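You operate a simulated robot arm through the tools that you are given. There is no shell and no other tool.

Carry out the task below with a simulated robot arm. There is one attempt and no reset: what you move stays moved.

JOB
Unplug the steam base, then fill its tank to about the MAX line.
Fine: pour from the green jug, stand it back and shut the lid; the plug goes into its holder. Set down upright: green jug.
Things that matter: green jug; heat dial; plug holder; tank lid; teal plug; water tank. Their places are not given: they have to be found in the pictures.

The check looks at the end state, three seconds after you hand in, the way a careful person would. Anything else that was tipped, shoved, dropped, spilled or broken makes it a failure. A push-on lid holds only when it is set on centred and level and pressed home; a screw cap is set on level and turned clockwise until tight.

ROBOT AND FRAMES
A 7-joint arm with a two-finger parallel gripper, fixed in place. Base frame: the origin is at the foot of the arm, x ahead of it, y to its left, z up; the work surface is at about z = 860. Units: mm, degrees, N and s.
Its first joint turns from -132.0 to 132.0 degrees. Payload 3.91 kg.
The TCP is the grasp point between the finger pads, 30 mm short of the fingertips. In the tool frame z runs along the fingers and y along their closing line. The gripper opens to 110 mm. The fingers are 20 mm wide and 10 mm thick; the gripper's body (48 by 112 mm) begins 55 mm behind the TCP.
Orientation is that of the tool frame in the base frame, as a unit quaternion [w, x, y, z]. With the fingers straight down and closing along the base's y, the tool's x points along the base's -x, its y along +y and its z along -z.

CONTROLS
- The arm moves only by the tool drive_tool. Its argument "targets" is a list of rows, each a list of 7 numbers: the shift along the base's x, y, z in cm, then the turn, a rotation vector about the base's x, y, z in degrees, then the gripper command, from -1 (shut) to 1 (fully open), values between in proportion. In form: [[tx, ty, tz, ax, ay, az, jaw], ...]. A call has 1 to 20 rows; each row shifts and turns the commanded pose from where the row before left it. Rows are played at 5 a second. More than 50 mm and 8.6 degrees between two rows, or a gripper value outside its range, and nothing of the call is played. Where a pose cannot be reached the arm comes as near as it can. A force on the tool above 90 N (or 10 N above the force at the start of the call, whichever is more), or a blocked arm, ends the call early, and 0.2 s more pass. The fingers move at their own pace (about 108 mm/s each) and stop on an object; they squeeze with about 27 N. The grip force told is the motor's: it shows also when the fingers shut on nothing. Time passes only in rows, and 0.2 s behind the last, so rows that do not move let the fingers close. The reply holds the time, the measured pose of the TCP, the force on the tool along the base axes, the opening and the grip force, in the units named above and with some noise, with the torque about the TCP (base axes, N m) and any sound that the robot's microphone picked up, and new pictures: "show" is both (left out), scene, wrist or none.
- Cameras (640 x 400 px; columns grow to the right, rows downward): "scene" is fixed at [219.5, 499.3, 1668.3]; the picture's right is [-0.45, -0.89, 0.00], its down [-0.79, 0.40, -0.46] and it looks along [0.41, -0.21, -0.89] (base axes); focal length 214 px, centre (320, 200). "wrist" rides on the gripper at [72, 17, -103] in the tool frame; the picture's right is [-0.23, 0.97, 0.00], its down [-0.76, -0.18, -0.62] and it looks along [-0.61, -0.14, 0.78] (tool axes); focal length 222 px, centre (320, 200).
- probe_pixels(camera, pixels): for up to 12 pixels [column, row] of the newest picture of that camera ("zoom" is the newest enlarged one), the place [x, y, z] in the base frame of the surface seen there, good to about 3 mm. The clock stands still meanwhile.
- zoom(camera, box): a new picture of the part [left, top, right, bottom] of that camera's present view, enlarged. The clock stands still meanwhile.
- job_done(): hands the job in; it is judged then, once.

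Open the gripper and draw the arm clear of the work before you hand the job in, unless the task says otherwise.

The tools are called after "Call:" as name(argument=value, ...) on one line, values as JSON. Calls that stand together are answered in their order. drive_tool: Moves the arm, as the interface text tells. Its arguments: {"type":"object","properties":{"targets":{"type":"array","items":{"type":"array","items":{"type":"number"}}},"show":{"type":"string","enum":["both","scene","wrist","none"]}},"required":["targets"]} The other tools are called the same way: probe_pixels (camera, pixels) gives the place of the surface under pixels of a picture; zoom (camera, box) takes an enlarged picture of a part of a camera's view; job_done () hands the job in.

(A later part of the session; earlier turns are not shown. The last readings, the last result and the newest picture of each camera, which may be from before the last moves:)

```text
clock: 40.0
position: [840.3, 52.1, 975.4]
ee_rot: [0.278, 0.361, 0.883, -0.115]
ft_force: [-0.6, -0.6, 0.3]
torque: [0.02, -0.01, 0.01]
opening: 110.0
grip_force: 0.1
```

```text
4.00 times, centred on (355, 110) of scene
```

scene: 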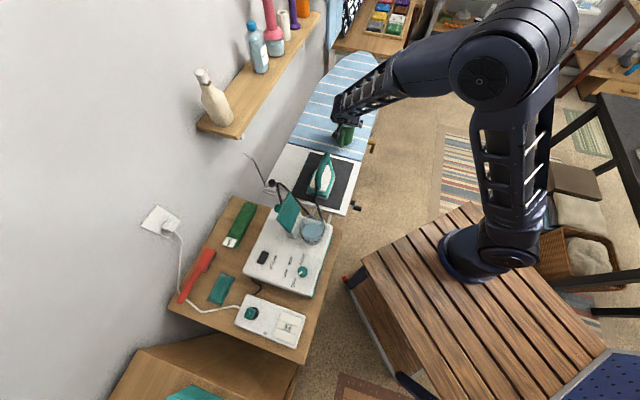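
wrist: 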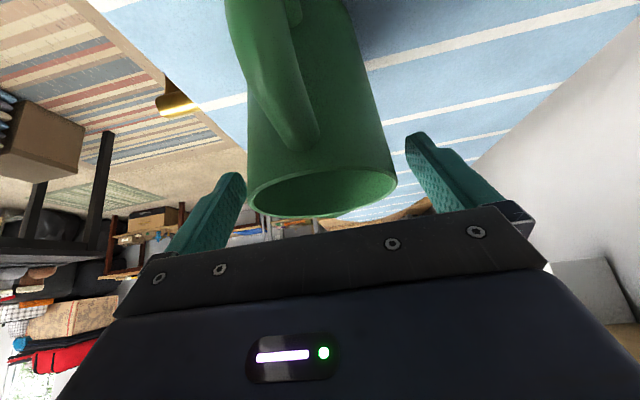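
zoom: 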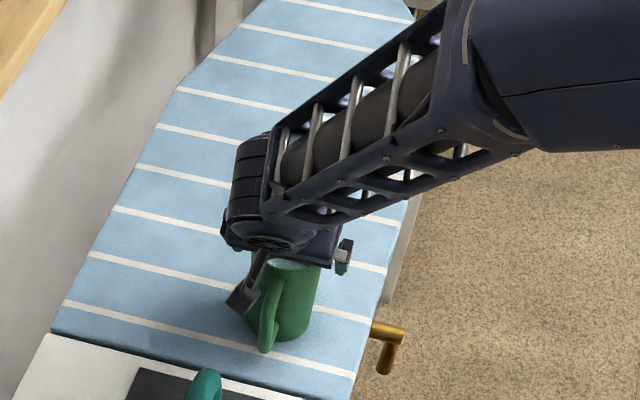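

The jug rim sits centred between the fingers (wrist x 247–397) with room left. I lower the last 27 mm with a 2 mm shift toward the spout, then close.

Call:
drive_tool(targets=[[0.14, -0.14, -1, 0, 0, 0, 1], [0, 0, -1, 0, 0, 0, 1], [0, 0, -0.7, 0, 0, 0, 1], [0, 0, 0, 0, 0, 0, 1]])

Call:
zoom(camera="scene", box=[310, 80, 380, 160])

```text
clock: 41.0
position: [842.5, 50.0, 948.9]
ee_rot: [0.278, 0.361, 0.883, -0.115]
ft_force: [0.3, -0.6, 0.4]
torque: [-0.01, 0.01, 0.01]
opening: 110.2
grip_force: 0.1
```

scene: 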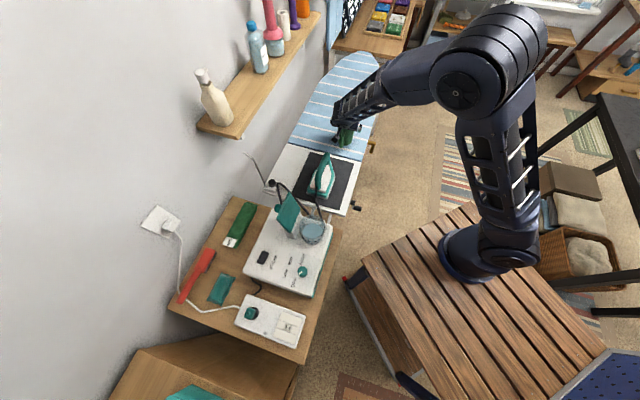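
wrist: 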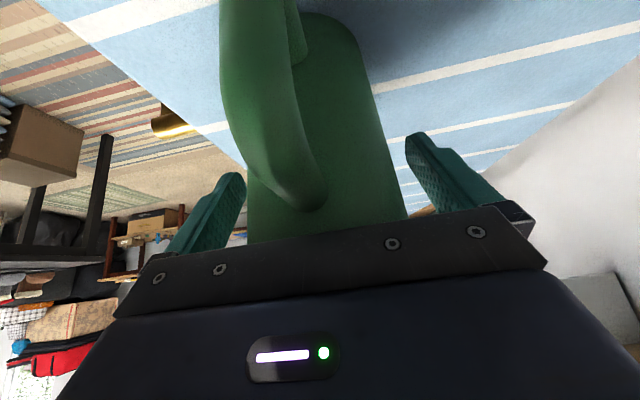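

```text
5.00 times, centred on (345, 120) of scene
```

zoom: 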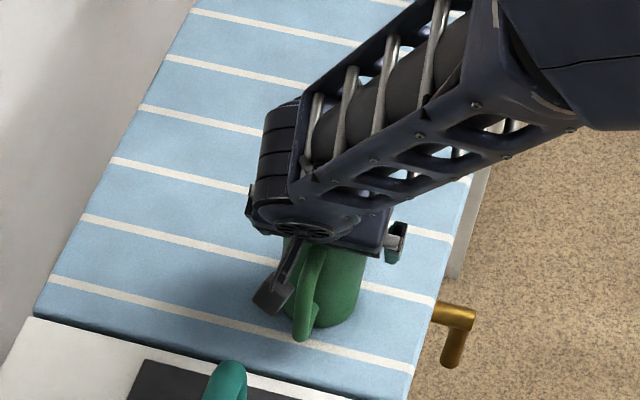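

There's no contact so far. I close the fingers gently on the jug body.

Call:
drive_tool(targets=[[0, 0, 0, 0, 0, 0, 0.75], [0, 0, 0, 0, 0, 0, 0.6], [0, 0, 0, 0, 0, 0, 0.5], [0, 0, 0, 0, 0, 0, 0.4], [0, 0, 0, 0, 0, 0, 0], [0, 0, 0, 0, 0, 0, -1], [0, 0, 0, 0, 0, 0, -1], [0, 0, 0, 0, 0, 0, -1]])

```text
clock: 42.8
position: [842.0, 49.6, 948.3]
ee_rot: [0.278, 0.361, 0.883, -0.114]
ft_force: [1.5, 0.6, 2.5]
torque: [0.06, 0.02, -0.03]
opening: 82.2
grip_force: 27.1
```

scene: 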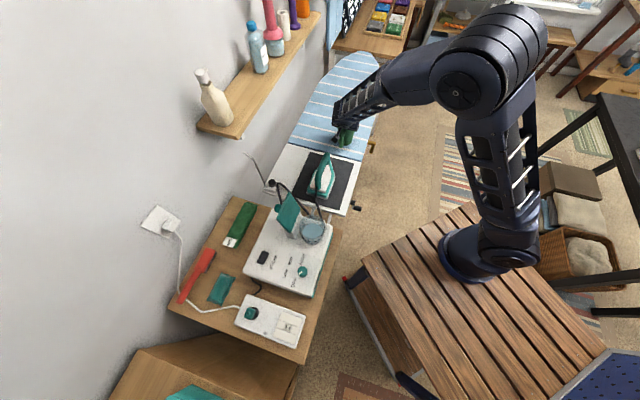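
wrist: 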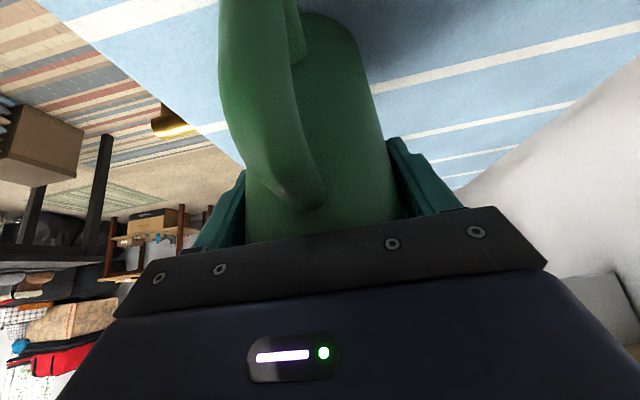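

The jug is gripped (opening 82 mm, 27 N). I lift it slowly and check the weight and whether it swings.

Call:
drive_tool(targets=[[0, 0, 0.5, 0, 0, 0, -1], [0, 0, 1, 0, 0, 0, -1], [0, 0, 1.5, 0, 0, 0, -1], [0, 0, 2, 0, 0, 0, -1], [0, 0, 1, 0, 0, 0, -1], [0, 0, 0, 0, 0, 0, -1]])

Call:
zoom(camera="scene", box=[310, 70, 390, 160])

```text
clock: 44.2
position: [842.7, 48.8, 1010.1]
ee_rot: [0.278, 0.361, 0.883, -0.114]
ft_force: [0.1, -0.1, -3.6]
torque: [-0.07, -0.06, 0.01]
opening: 82.1
grip_force: 27.6
```

scene: 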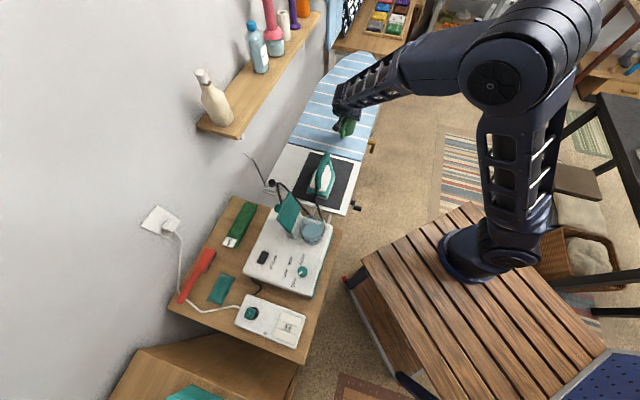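
wrist: 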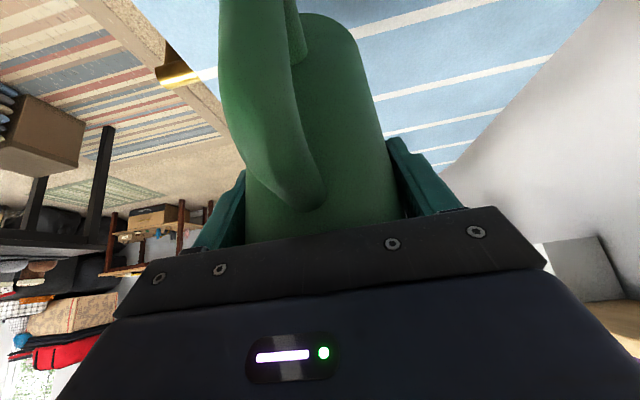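

```text
4.44 times, centred on (350, 115) of scene
```

zoom: 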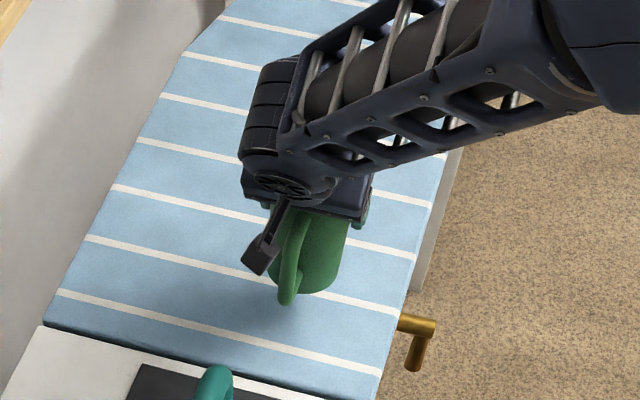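

The jug hangs steady, unturned in the grip (about 3.6 N). I lift it to z≈1200 to clear the iron and the open lid.

Call:
drive_tool(targets=[[0, 0, 1.5, 0, 0, 0, -1], [0, 0, 3, 0, 0, 0, -1], [0, 0, 4, 0, 0, 0, -1], [0, 0, 4, 0, 0, 0, -1], [0, 0, 4, 0, 0, 0, -1], [0, 0, 2, 0, 0, 0, -1], [0, 0, 0.5, 0, 0, 0, -1], [0, 0, 0, 0, 0, 0, -1]])

```text
clock: 46.0
position: [843.0, 50.4, 1199.2]
ee_rot: [0.278, 0.362, 0.882, -0.116]
ft_force: [0.0, -0.9, -4.3]
torque: [-0.07, -0.06, -0.03]
opening: 82.1
grip_force: 26.9
```

scene: 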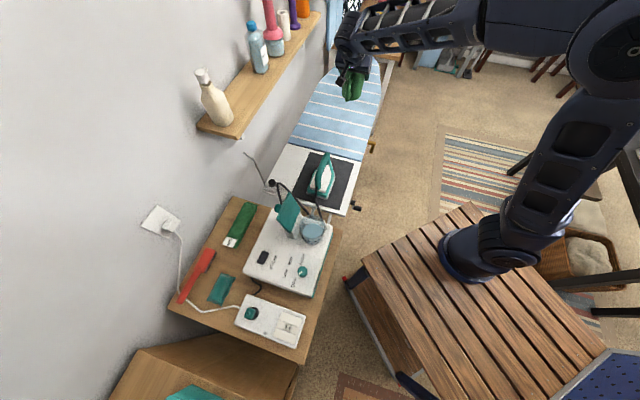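
wrist: 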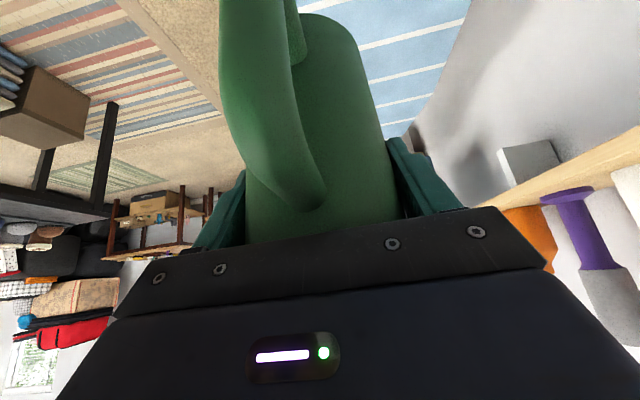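

The pose is reached fine. I carry the jug level toward the steam base, first half of the way.

Call:
drive_tool(targets=[[-1.47, 1.36, 0, 0, 0, 0, -1], [-2.57, 2.37, 0, 0, 0, 0, -1], [-2.94, 2.71, 0, 0, 0, 0, -1], [-2.94, 2.71, 0, 0, 0, 0, -1], [-2.94, 2.71, 0, 0, 0, 0, -1], [-2.94, 2.71, 0, 0, 0, 0, -1], [-2.94, 2.71, 0, 0, 0, 0, -1], [-2.57, 2.37, 0, 0, 0, 0, -1], [-1.47, 1.36, 0, 0, 0, 0, -1], [0, 0, 0, 0, 0, 0, -1]])

```text
clock: 48.2
position: [615.5, 259.4, 1198.5]
ee_rot: [0.279, 0.361, 0.883, -0.114]
ft_force: [-0.3, 0.2, -2.6]
torque: [-0.04, -0.06, 0.02]
opening: 82.4
grip_force: 27.8
```

scene: 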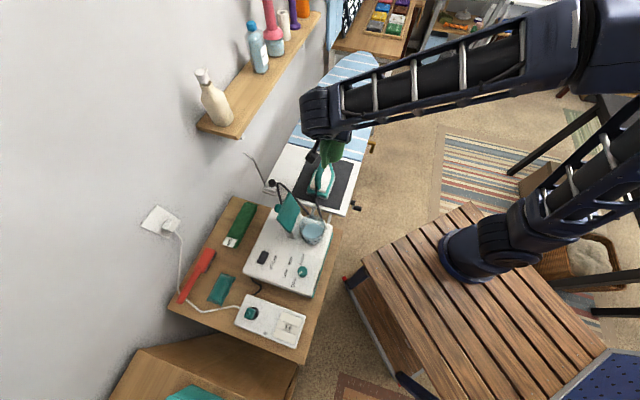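
wrist: 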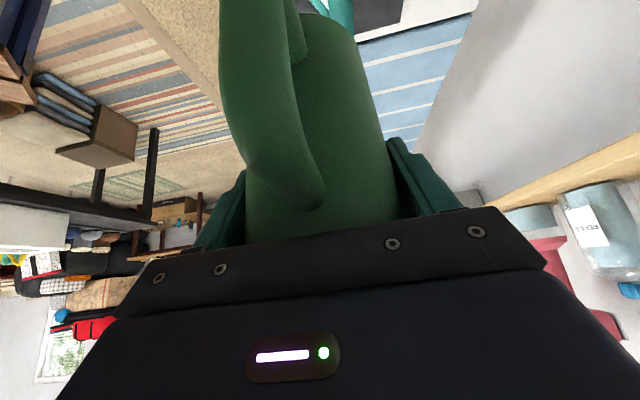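

Halfway, tracking is good. I carry on to the pre-pour place left of the tank at about (394,463), still at z≈1200.

Call:
drive_tool(targets=[[-1.43, 1.32, 0, 0, 0, 0, -1], [-2.5, 2.3, 0, 0, 0, 0, -1], [-2.86, 2.63, 0, 0, 0, 0, -1], [-2.86, 2.63, 0, 0, 0, 0, -1], [-2.86, 2.63, 0, 0, 0, 0, -1], [-2.86, 2.63, 0, 0, 0, 0, -1], [-2.86, 2.63, 0, 0, 0, 0, -1], [-2.5, 2.3, 0, 0, 0, 0, -1], [-1.43, 1.32, 0, 0, 0, 0, -1], [0, 0, 0, 0, 0, 0, -1]])

```text
clock: 50.4
position: [390.7, 463.0, 1200.5]
ee_rot: [0.278, 0.361, 0.883, -0.114]
ft_force: [-0.4, -0.1, -4.1]
torque: [-0.06, -0.03, 0.02]
opening: 82.1
grip_force: 27.2
```

scene: 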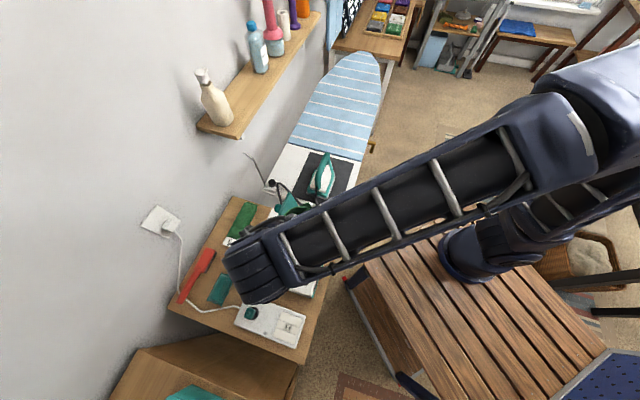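
wrist: 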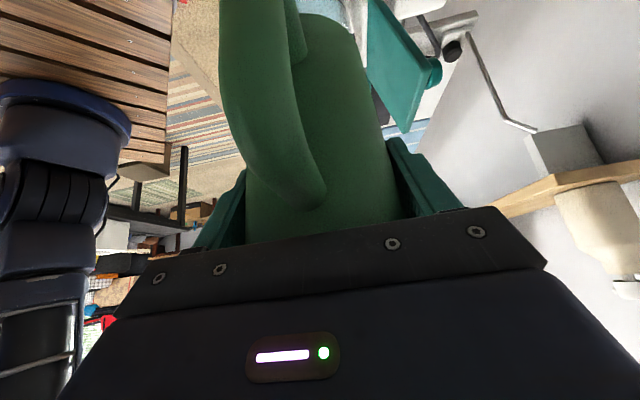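

The pose is fully reached at (391,463). I now tilt the jug 45° toward the tank at this height (no pouring expected before ≈56°) to check the arm can hold that attitude.

Call:
drive_tool(targets=[[0, 0, 0, 2.1, 2.13, 0, -1], [0, 0, 0, 3.5, 3.55, 0, -1], [0, 0, 0, 3.5, 3.55, 0, -1], [0, 0, 0, 3.5, 3.55, 0, -1], [0, 0, 0, 3.5, 3.55, 0, -1], [0, 0, 0, 3.5, 3.55, 0, -1], [0, 0, 0, 3.5, 3.55, 0, -1], [0, 0, 0, 3.5, 3.55, 0, -1], [0, 0, 0, 3.5, 3.55, 0, -1], [0, 0, 0, 1.4, 1.42, 0, -1], [0, 0, 0, 0, 0, 0, -1]])

```text
clock: 52.8
position: [392.8, 463.8, 1199.1]
ee_rot: [-0.08, 0.378, 0.922, 0.033]
ft_force: [0.0, 0.6, -3.7]
torque: [-0.09, -0.12, -0.06]
opening: 82.0
grip_force: 28.0
```

scene: 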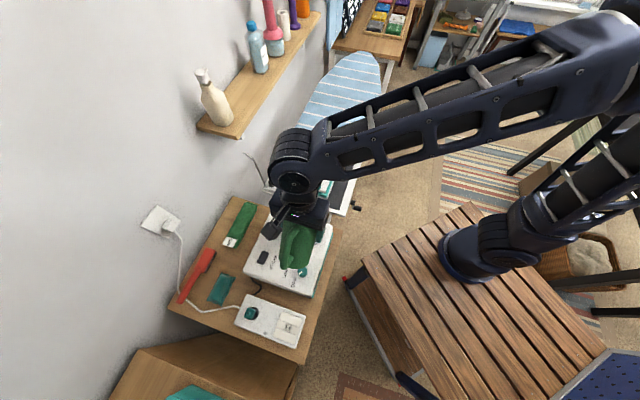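
wrist: 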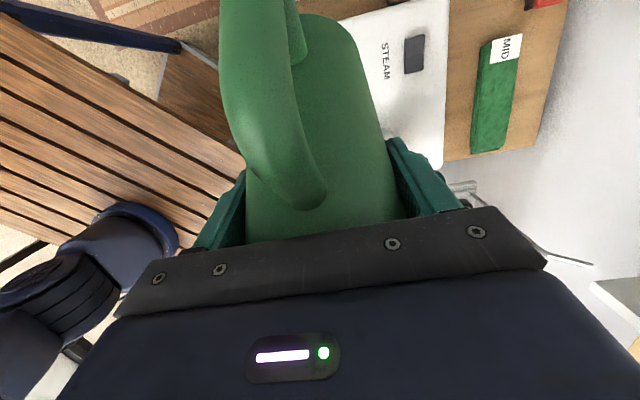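

The jug is at 45° and steady in the grip. I zoom in on the scene to see the spout relative to the tank.

Call:
zoom(camera="scene", box=[250, 180, 350, 290])

Call:
zoom(camera="wrist", box=[180, 0, 460, 250])

```text
3.64 times, centred on (300, 235) of scene
```

zoom: 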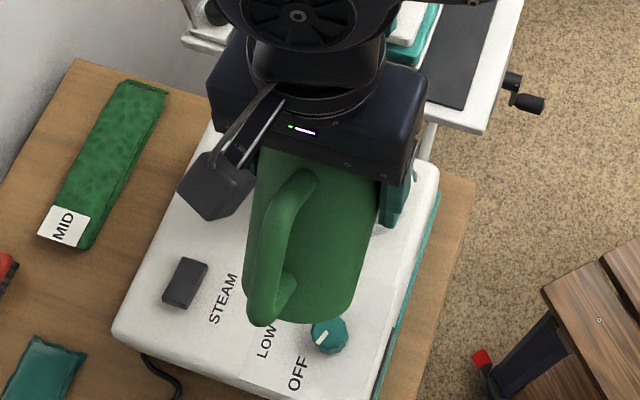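

```text
1.60 times, centred on (320, 125) of wrist
```

zoom: 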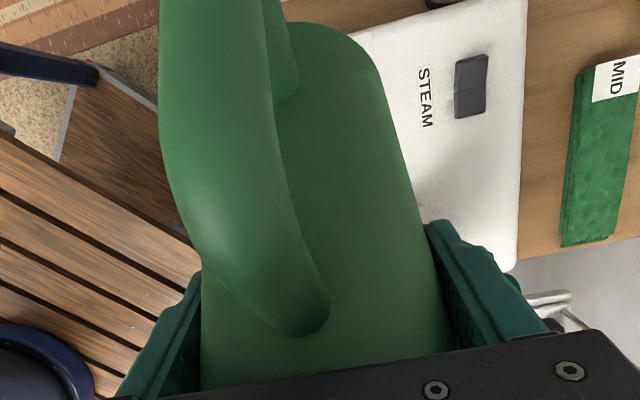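

The jug is above the tank's left side, spout facing it. I descend to z≈1055 with the 45° tilt kept, shifting slightly away from the lid.

Call:
drive_tool(targets=[[0.1, -0.2, -2, 0, 0, 0, -1], [0.1, -0.2, -3, 0, 0, 0, -1], [0.1, -0.3, -3.5, 0, 0, 0, -1], [0.04, -0.3, -3, 0, 0, 0, -1], [0, 0, -2, 0, 0, 0, -1], [0, 0, -1, 0, 0, 0, -1], [0, 0, 0, 0, 0, 0, -1]])

Call:
zoom(camera="scene", box=[250, 180, 350, 290])

```text
clock: 54.4
position: [396.2, 453.3, 1054.4]
ee_rot: [-0.079, 0.377, 0.922, 0.033]
ft_force: [-0.1, 0.4, -2.6]
torque: [-0.08, -0.11, 0.01]
opening: 82.0
grip_force: 27.2
```

scene: 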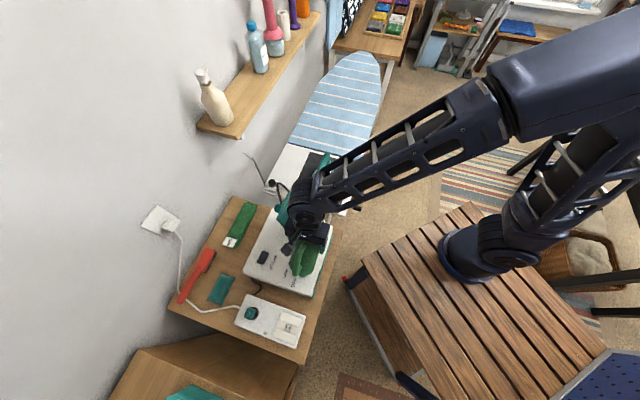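
wrist: 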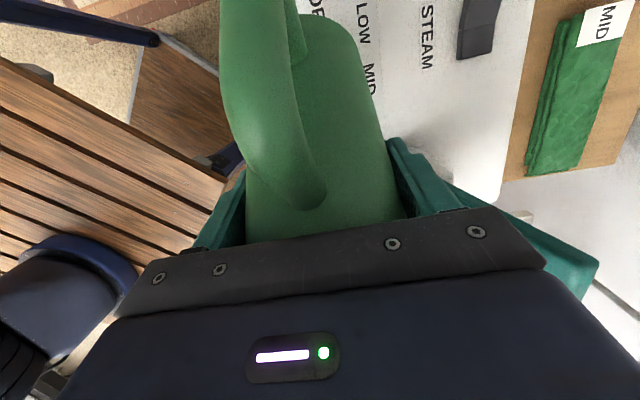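

```text
3.64 times, centred on (300, 235) of scene
```

zoom: 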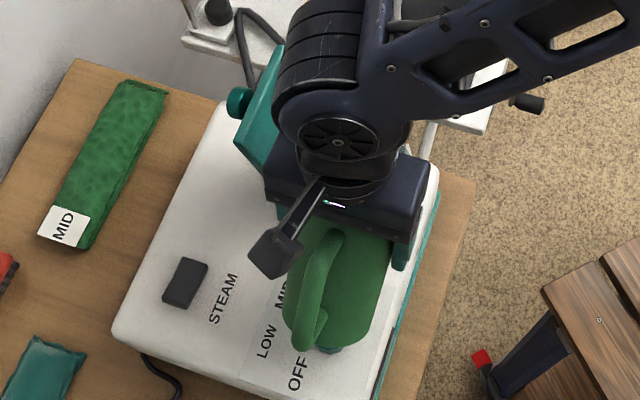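

The spout should now be about 12 mm short of the tank axis and 37 mm above the rim. I tilt on to 52° with a slight height correction and listen for pouring.

Call:
drive_tool(targets=[[0, 0, -0.1, 1.4, 1.42, 0, -1], [0, 0, -0.1, 1.4, 1.42, 0, -1], [0, 0, -0.05, 1.4, 1.42, 0, -1], [0, 0, 0, 0.7, 0.71, 0, -1], [0, 0, 0, 0, 0, 0, -1]])

Call:
zoom(camera="scene", box=[250, 180, 350, 290])

```text
clock: 55.6
position: [395.7, 452.9, 1051.8]
ee_rot: [-0.136, 0.375, 0.915, 0.056]
ft_force: [-0.4, 0.6, -3.3]
torque: [-0.1, -0.11, 0.04]
opening: 81.9
grip_force: 27.1
```

scene: 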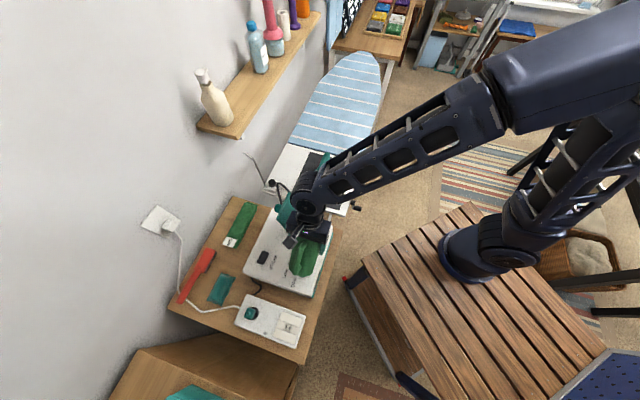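
wrist: 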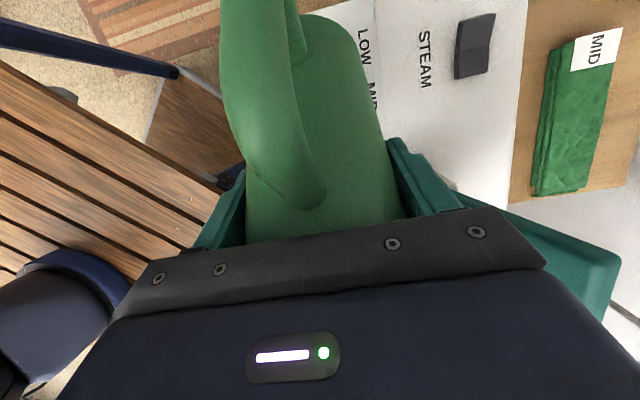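

```text
3.64 times, centred on (300, 235) of scene
```

zoom: 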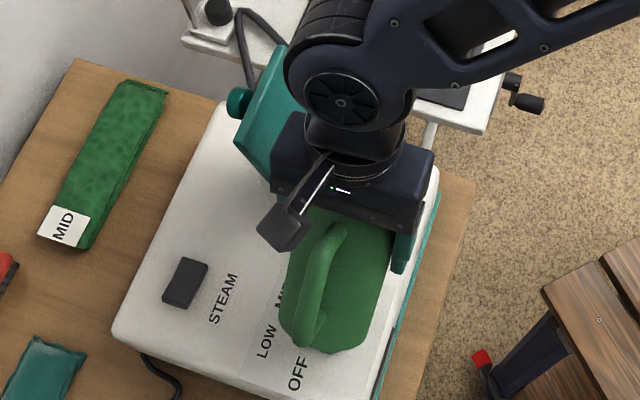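

No pouring sound yet. I continue 5° more in 1° steps, keeping the spout tip in place.

Call:
drive_tool(targets=[[0.03, -0.03, 0.1, 0.703, 0.711, 0, -1], [0.03, -0.03, 0.1, 0.703, 0.711, 0, -1], [0.03, -0.03, 0.1, 0.703, 0.711, 0, -1], [0.03, -0.03, 0.1, 0.703, 0.711, 0, -1], [0.03, -0.03, 0.1, 0.703, 0.711, 0, -1], [0, 0, 0, 0, 0, 0, -1], [0, 0, 0, 0, 0, 0, -1]])

Call:
zoom(camera="scene", box=[270, 200, 350, 280])

```text
clock: 57.2
position: [398.5, 450.9, 1056.8]
ee_rot: [-0.175, 0.371, 0.909, 0.071]
ft_force: [0.0, 0.5, -3.0]
torque: [-0.07, -0.11, 0.0]
opening: 81.8
grip_force: 27.0
```

scene: 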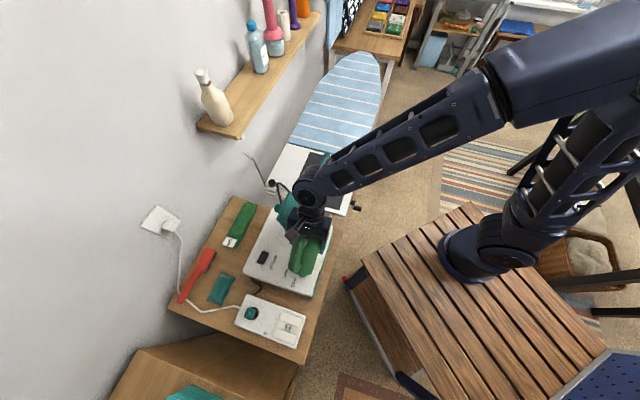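
wrist: 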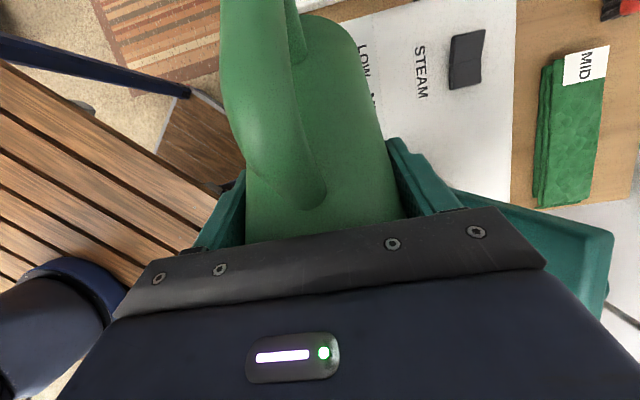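

```text
5.00 times, centred on (310, 240) of scene
```

zoom: 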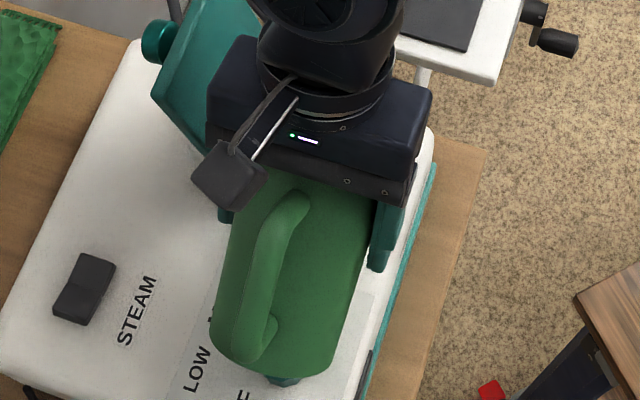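

Tilt is 57° and still no sound. I go 3° further and hold.

Call:
drive_tool(targets=[[0.03, -0.03, 0.1, 0.703, 0.711, 0, -1], [0.03, -0.03, 0.1, 0.703, 0.711, 0, -1], [0.03, -0.03, 0.1, 0.703, 0.711, 0, -1], [0, 0, 0, 0, 0, 0, -1], [0, 0, 0, 0, 0, 0, -1], [0, 0, 0, 0, 0, 0, -1]], show="scene")

Call:
zoom(camera="scene", box=[270, 200, 350, 280])

```text
clock: 58.6
position: [398.2, 450.0, 1058.6]
ee_rot: [-0.198, 0.37, 0.904, 0.081]
ft_force: [-0.6, -0.4, -2.5]
torque: [-0.09, -0.07, -0.01]
opening: 81.9
grip_force: 27.2
```

scene: 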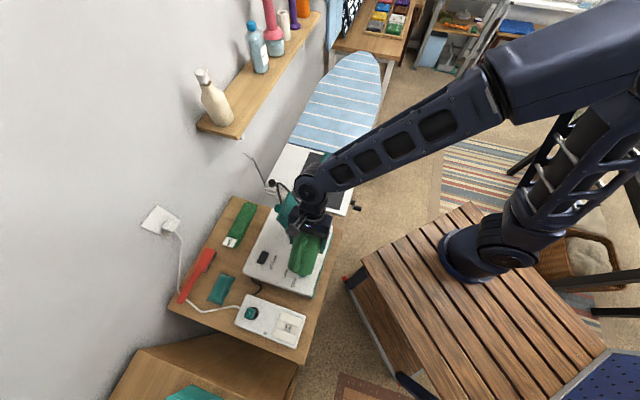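

```text
5.00 times, centred on (310, 240) of scene
```

zoom: 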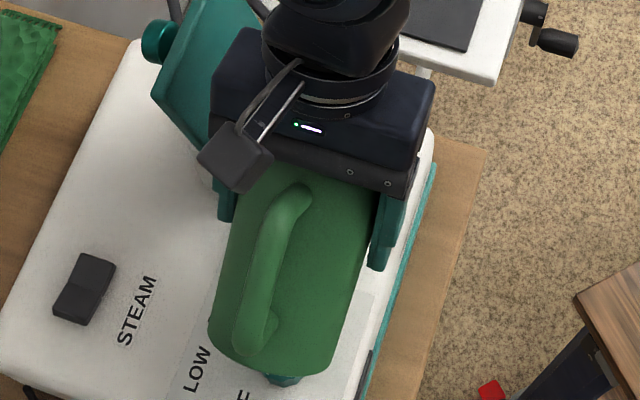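

Nothing heard at 60°. I tilt 3° more and hold again.

Call:
drive_tool(targets=[[0.04, -0.04, 0.09, 0.703, 0.711, 0, -1], [0.04, -0.04, 0.09, 0.703, 0.711, 0, -1], [0.04, -0.04, 0.09, 0.703, 0.711, 0, -1], [0, 0, 0, 0, 0, 0, -1], [0, 0, 0, 0, 0, 0, -1]], show="scene")

Call:
zoom(camera="scene", box=[270, 200, 350, 280])

```text
clock: 59.8
position: [400.6, 448.8, 1062.4]
ee_rot: [-0.223, 0.367, 0.898, 0.091]
ft_force: [0.0, -0.4, -2.0]
torque: [-0.04, -0.06, -0.02]
opening: 82.0
grip_force: 27.2
```

scene: 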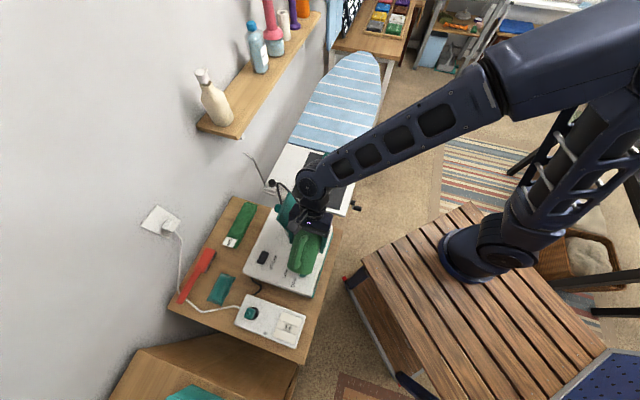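

```text
5.00 times, centred on (310, 240) of scene
```

zoom: 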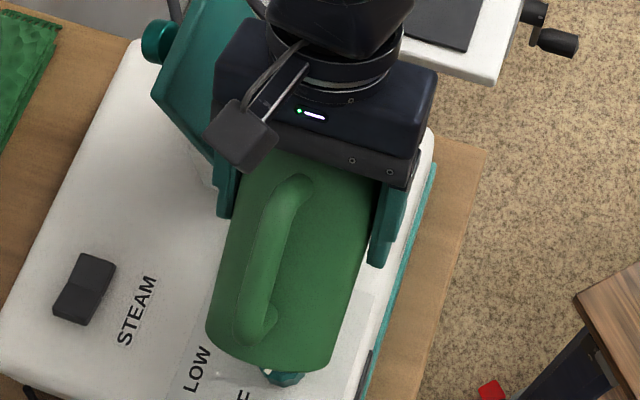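

The weight and torque readings are dropping, so water is probably flowing silently. I tilt back, lift, and move aside to look at the tank level.

Call:
drive_tool(targets=[[0, 0, 0, -2.8, -2.84, 0, -1], [0, 0, 0.2, -3.5, -3.55, 0, -1], [0, 0, 0.5, -3.5, -3.55, 0, -1], [0, 0, 1.5, -3.5, -3.55, 0, -1], [0, 0, 2.5, -3.5, -3.55, 0, -1], [0, 0, 3.5, -2.8, -2.84, 0, -1], [0, 0, 3, 0, 0, 0, -1], [1.4, -1.4, 2, 0, 0, 0, -1], [2.8, -2.8, 0, 0, 0, 0, -1], [2.8, -2.8, 0, 0, 0, 0, -1], [2.8, -2.8, 0, 0, 0, 0, -1], [2.8, -2.8, 0, 0, 0, 0, -1], [1.4, -1.4, 0, 0, 0, 0, -1], [0, 0, 0, 0, 0, 0, -1]])

Call:
zoom(camera="scene", box=[298, 210, 338, 248])

```text
clock: 62.8
position: [541.5, 310.3, 1195.7]
ee_rot: [0.002, 0.379, 0.925, 0.0]
ft_force: [1.3, -0.3, -1.1]
torque: [-0.03, -0.08, 0.0]
opening: 82.0
grip_force: 26.9
```

scene: 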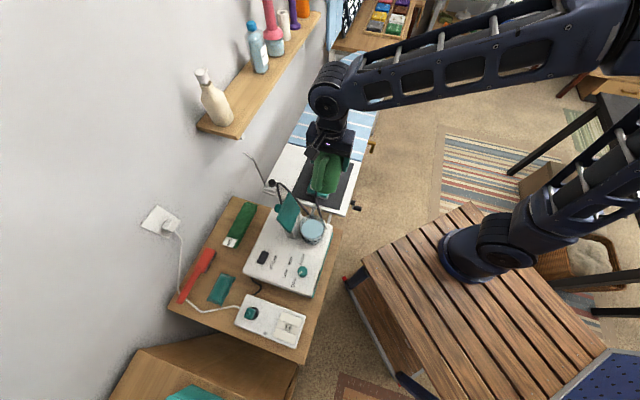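
wrist: 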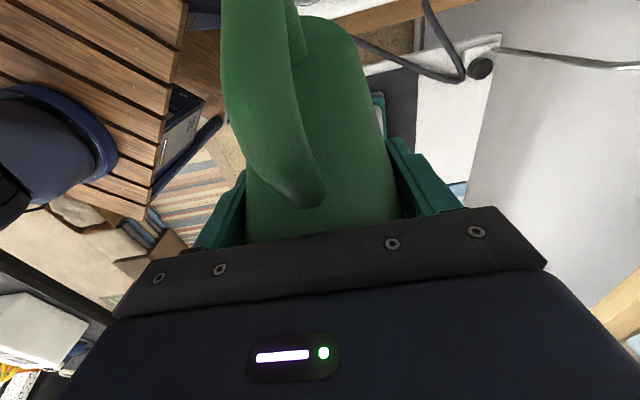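

```text
10.53 times, centred on (318, 229) of scene
```

zoom: 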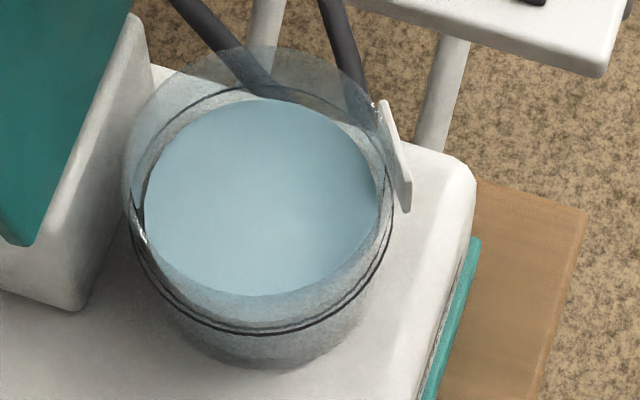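

The level has risen a lot. I probe the water surface height and look around for any spill.

Call:
probe_pixels(camera="zoom", pixels=[[260, 200], [200, 180], [320, 180], [260, 270], [230, 130], [300, 240], [250, 333], [310, 325], [200, 318], [340, 200], [180, 230], [290, 150]])

Call:
zoom(camera="scene", box=[240, 190, 350, 310])

```text
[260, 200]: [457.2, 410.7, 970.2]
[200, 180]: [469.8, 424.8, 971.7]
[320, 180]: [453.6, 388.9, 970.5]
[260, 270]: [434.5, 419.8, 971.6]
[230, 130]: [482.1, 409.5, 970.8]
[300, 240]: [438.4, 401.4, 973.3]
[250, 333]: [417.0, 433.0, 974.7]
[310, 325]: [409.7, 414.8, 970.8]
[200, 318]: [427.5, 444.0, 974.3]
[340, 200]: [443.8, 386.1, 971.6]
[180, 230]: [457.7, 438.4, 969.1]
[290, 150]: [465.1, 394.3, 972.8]
```

```text
3.33 times, centred on (295, 250) of scene
```

zoom: 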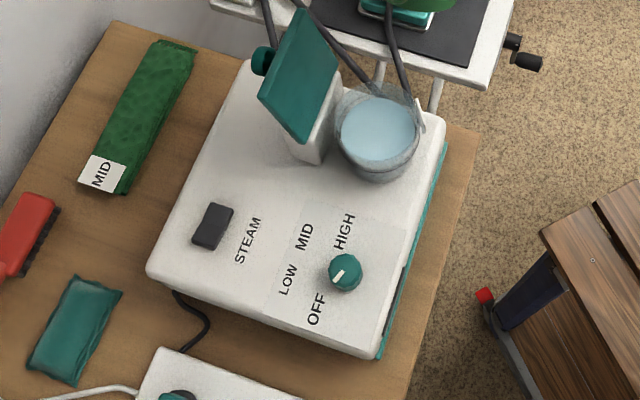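

The water surface averages z≈971, right at the MAX ring (≈973), and no spill shows. I carry the jug back over the board, turning it upright on the way.

Call:
drive_tool(targets=[[1.516, -1.305, 0, 0, 0, 0, -1], [2.652, -2.284, 0, 0, 0, 0, -1], [3.031, -2.61, 0, -3.505, -3.552, 0, -1], [3.031, -2.61, 0, -3.505, -3.552, 0, -1], [3.031, -2.61, 0, -3.505, -3.552, 0, -1], [3.031, -2.61, 0, -3.505, -3.552, 0, -1], [3.031, -2.61, 0, -3.505, -3.552, 0, -1], [3.031, -2.61, 0, -3.505, -3.552, 0, -1], [3.031, -2.61, 0, -3.505, -3.552, 0, -1], [2.652, -2.284, 0, 0, 0, 0, -1], [1.516, -1.305, 0, 0, 0, 0, -1], [0.687, -0.592, 0, 0, 0, 0, -1], [0, 0, 0, 0, 0, 0, -1], [0, 0, 0, 0, 0, 0, -1]])

```text
clock: 65.8
position: [844.8, 49.5, 1195.0]
ee_rot: [0.278, 0.361, 0.883, -0.114]
ft_force: [-0.3, -0.1, -1.6]
torque: [-0.04, -0.01, 0.03]
opening: 81.9
grip_force: 26.7
```

scene: 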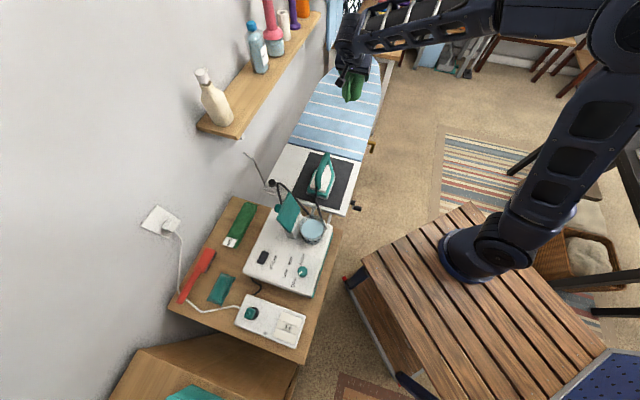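
wrist: 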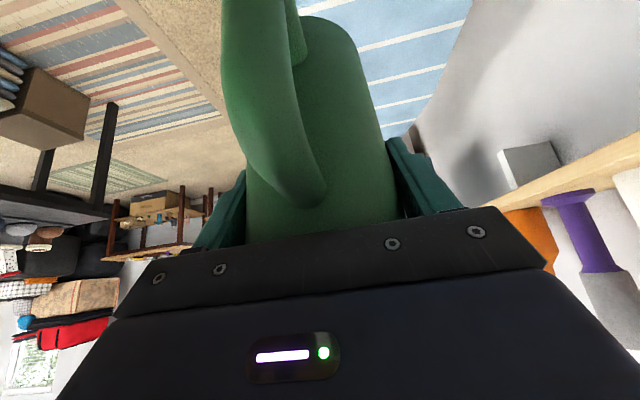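

The jug is upright above its old place with orientation as at pick-up. I lower it to about 10 mm above the board.

Call:
drive_tool(targets=[[0, 0, -2, 0, 0, 0, -1], [0, 0, -4, 0, 0, 0, -1], [0, 0, -4.5, 0, 0, 0, -1], [0, 0, -4.5, 0, 0, 0, -1], [0, 0, -4.5, 0, 0, 0, -1], [0, 0, -3, 0, 0, 0, -1], [0, 0, -1, 0, 0, 0, -1], [0, 0, 0, 0, 0, 0, -1]])

Call:
zoom(camera="scene", box=[310, 80, 380, 160])

```text
clock: 67.6
position: [844.1, 47.7, 960.0]
ee_rot: [0.277, 0.362, 0.883, -0.114]
ft_force: [0.4, -0.3, -2.1]
torque: [-0.02, -0.06, 0.01]
opening: 82.1
grip_force: 26.7
```

scene: 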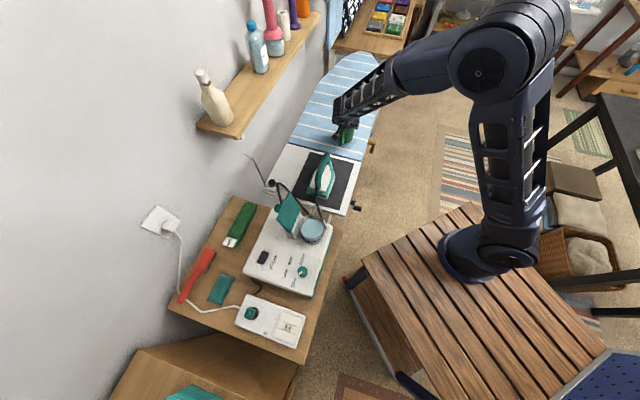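
wrist: 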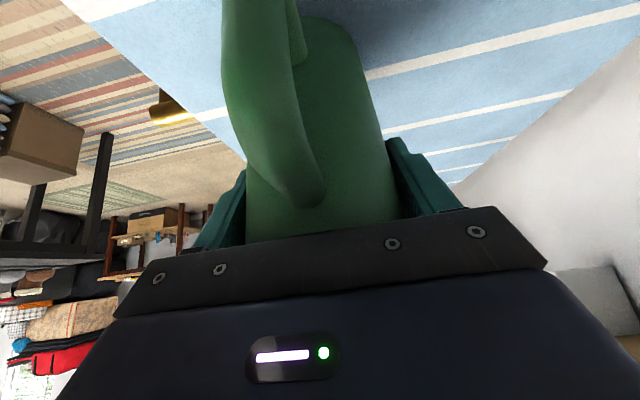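

```text
5.00 times, centred on (345, 120) of scene
```

zoom: 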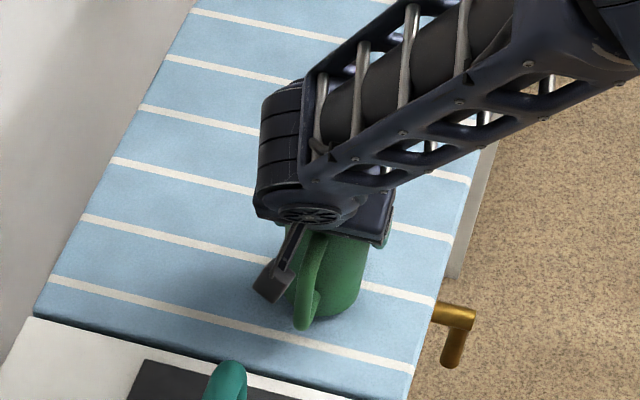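

Only a very small shift of the jug in the grip is visible. I lower the last centimetre in small steps until the force shows contact.

Call:
drive_tool(targets=[[0, 0, -0.4, 0, 0, 0, -1], [0, 0, -0.3, 0, 0, 0, -1], [0, 0, 0, 0, 0, 0, -1]], show="none")

```text
clock: 68.4
position: [843.2, 49.3, 953.5]
ee_rot: [0.278, 0.36, 0.883, -0.114]
ft_force: [0.4, -0.2, -2.1]
torque: [-0.03, -0.03, 0.01]
opening: 82.0
grip_force: 26.5
```

Still hanging free (−2 N) at z≈953. I go down 2 mm steps.

Call:
drive_tool(targets=[[0, 0, -0.2, 0, 0, 0, -1], [0, 0, -0.2, 0, 0, 0, -1], [0, 0, 0, 0, 0, 0, -1]], show="none")

```text
clock: 69.2
position: [843.0, 50.3, 949.9]
ee_rot: [0.278, 0.361, 0.883, -0.115]
ft_force: [1.2, 0.2, 3.6]
torque: [0.06, 0.04, -0.01]
opening: 82.2
grip_force: 27.2
```

Contact now (+3.6 N). I press 1 mm further to settle it flat and check.

Call:
drive_tool(targets=[[0, 0, -0.1, 0, 0, 0, -1], [0, 0, 0, 0, 0, 0, -1]], show="wrist")

```text
clock: 69.8
position: [843.9, 49.4, 948.9]
ee_rot: [0.279, 0.362, 0.882, -0.114]
ft_force: [2.9, 1.1, 17.2]
torque: [0.46, 0.13, -0.09]
opening: 82.1
grip_force: 27.2
```

wrist: 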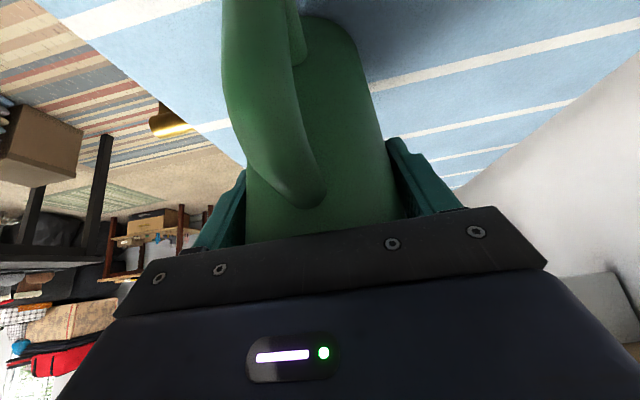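

The jug is firmly down (17 N). I relieve 0.7 mm and open the fingers gradually.

Call:
drive_tool(targets=[[0, 0, 0.07, 0, 0, 0, -1], [0, 0, 0, 0, 0, 0, 0.52], [0, 0, 0, 0, 0, 0, 0.6], [0, 0, 0, 0, 0, 0, 0.8], [0, 0, 0, 0, 0, 0, 1], [0, 0, 0, 0, 0, 0, 1]])

```text
clock: 71.2
position: [843.4, 49.4, 948.2]
ee_rot: [0.278, 0.361, 0.883, -0.114]
ft_force: [0.6, -0.8, -0.4]
torque: [-0.01, -0.01, 0.04]
opening: 109.8
grip_force: 0.0
```

scene: 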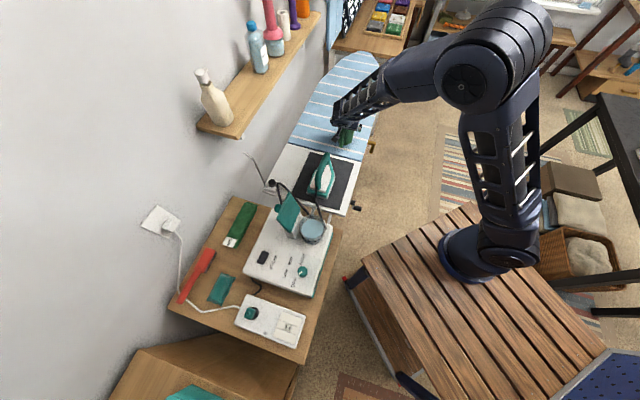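
wrist: 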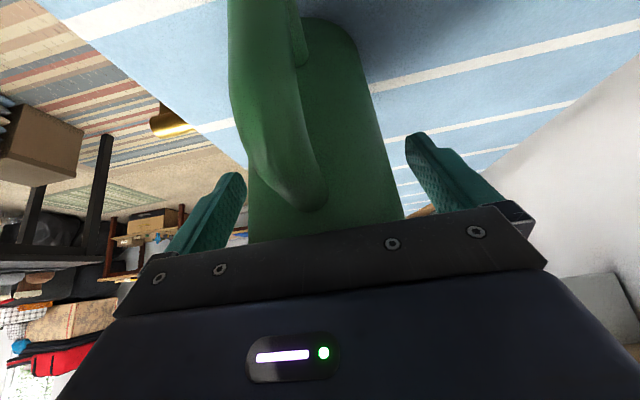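

The jug stands released with clear gaps on both sides. I raise the tool straight up away from it.

Call:
drive_tool(targets=[[0, 0, 1, 0, 0, 0, 1], [0, 0, 2, 0, 0, 0, 1], [0, 0, 4, 0, 0, 0, 1], [0, 0, 4, 0, 0, 0, 1], [0, 0, 4.5, 0, 0, 0, 1], [0, 0, 4.5, 0, 0, 0, 1], [0, 0, 4.5, 0, 0, 0, 1], [0, 0, 0, 4.92, 4.98, 0, 1], [0, 0, 0, 4.92, 4.98, 0, 1], [0, 0, 0, 4.92, 4.98, 0, 1], [0, 0, 0, 4.92, 4.98, 0, 1], [0, 0, 0, 4.92, 4.98, 0, 1], [0, 0, 0, 0, 0, 0, 1]])

Call:
zoom(camera="scene", box=[310, 80, 390, 165])

```text
clock: 74.0
position: [843.9, 49.3, 1194.0]
ee_rot: [0.0, 0.379, 0.925, 0.001]
ft_force: [-0.5, -0.7, 0.3]
torque: [-0.02, -0.01, 0.01]
opening: 110.0
grip_force: 0.1
```

scene: 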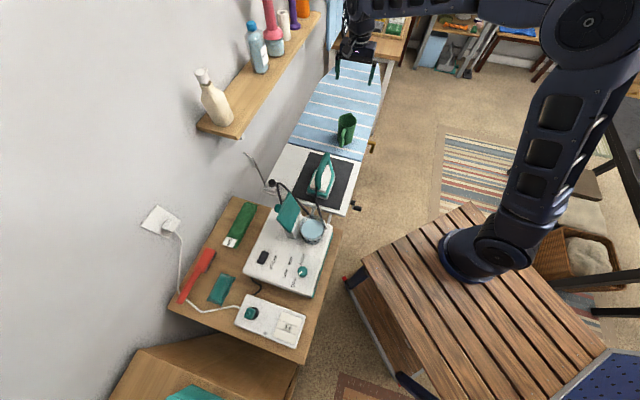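
wrist: 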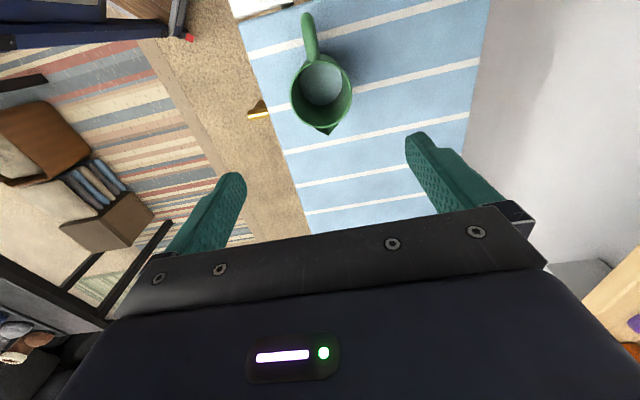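

```text
4.71 times, centred on (350, 122) of scene
```

zoom: 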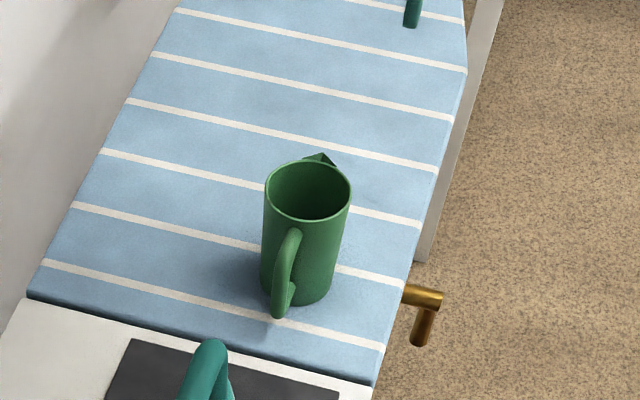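

The jug stands upright in its old place with the board dry. I now fly back to above the open lid's knob side, turning the tool to the 45° heading.

Call:
drive_tool(targets=[[-2.4, 3.385, 0.5, 0, 0, 6.9, 0.5], [-2.4, 3.385, 0.5, 0, 0, 6.9, 0], [-2.4, 3.385, 0, 0, 0, 6.9, 0], [-2.4, 3.385, 0, 0, 0, 6.9, 0], [-2.4, 3.385, 0, 0, 0, 6.9, 0], [-2.4, 3.385, 0, 0, 0, 6.9, 0], [-2.4, 3.385, 0, 0, 0, 6.9, 0], [-2.4, 3.385, 0, 0, 0, 6.9, 0], [-2.4, 3.385, 0, 0, 0, 6.9, 0], [-2.4, 3.385, 0, 0, 0, 6.9, 0], [-2.4, 3.385, 0, 0, 0, 6.9, 0], [-2.4, 3.385, 0, 0, 0, 6.9, 0], [-2.4, 3.385, 0, 0, 0, 6.9, 0], [0, 0, 0, 0, 0, 0, 0], [0, 0, 0, 0, 0, 0, 0]])

Call:
zoom(camera="wrist", box=[200, 0, 440, 220])

```text
clock: 77.2
position: [530.4, 487.2, 1201.5]
ee_rot: [0.0, -0.384, 0.923, 0.001]
ft_force: [-0.5, 0.3, 0.4]
torque: [0.0, 0.0, 0.0]
opening: 55.0
grip_force: 0.1
```

scene: 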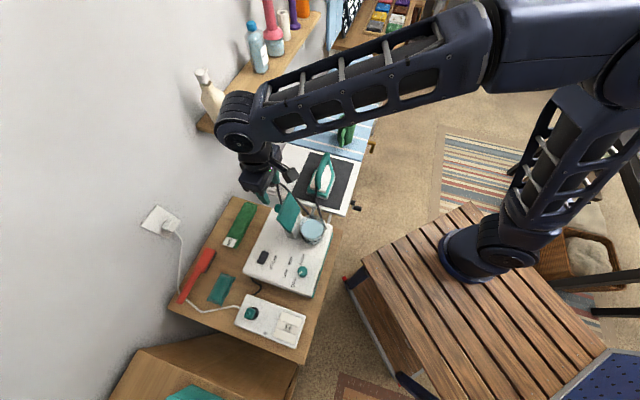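
wrist: 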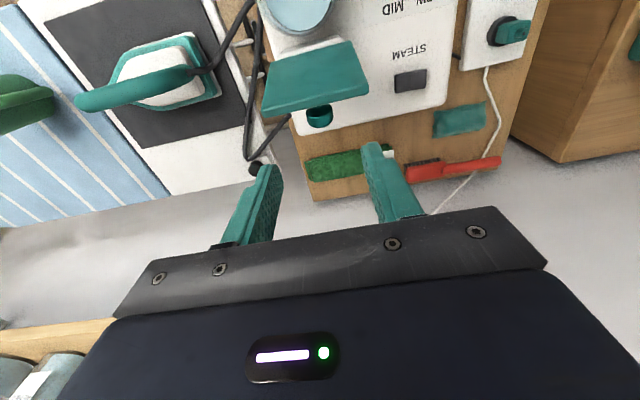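

```text
1.82 times, centred on (320, 110) of wrist
```

zoom: 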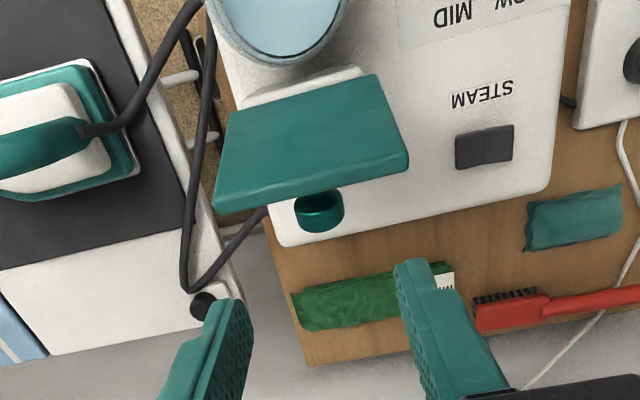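

The knob cap is visible at wrist (320,115) behind the leaning lid. I zoom in and probe the cap and lid edges.

Call:
zoom(camera="wrist", box=[260, 35, 380, 145])

Call:
probe_pixels(camera="wrist", pixels=[[320, 112], [312, 115], [328, 112], [320, 122], [316, 108], [333, 115], [308, 118], [300, 95], [340, 85], [270, 105], [362, 90], [320, 60]])

```text
3.64 times, centred on (320, 90) of wrist
```

zoom: 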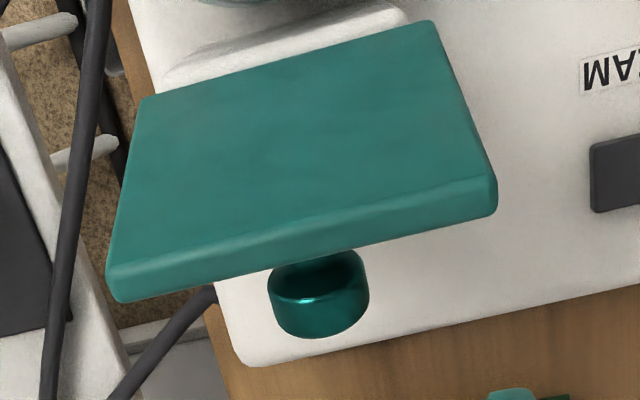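

```text
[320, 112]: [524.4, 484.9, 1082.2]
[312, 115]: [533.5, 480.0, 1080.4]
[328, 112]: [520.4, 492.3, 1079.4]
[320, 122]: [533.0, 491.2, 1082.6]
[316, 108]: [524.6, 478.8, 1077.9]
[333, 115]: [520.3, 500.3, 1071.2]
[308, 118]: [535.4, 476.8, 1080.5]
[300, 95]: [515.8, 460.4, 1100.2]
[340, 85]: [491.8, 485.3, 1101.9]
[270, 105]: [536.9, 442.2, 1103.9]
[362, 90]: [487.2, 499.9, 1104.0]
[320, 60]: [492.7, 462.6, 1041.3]
```

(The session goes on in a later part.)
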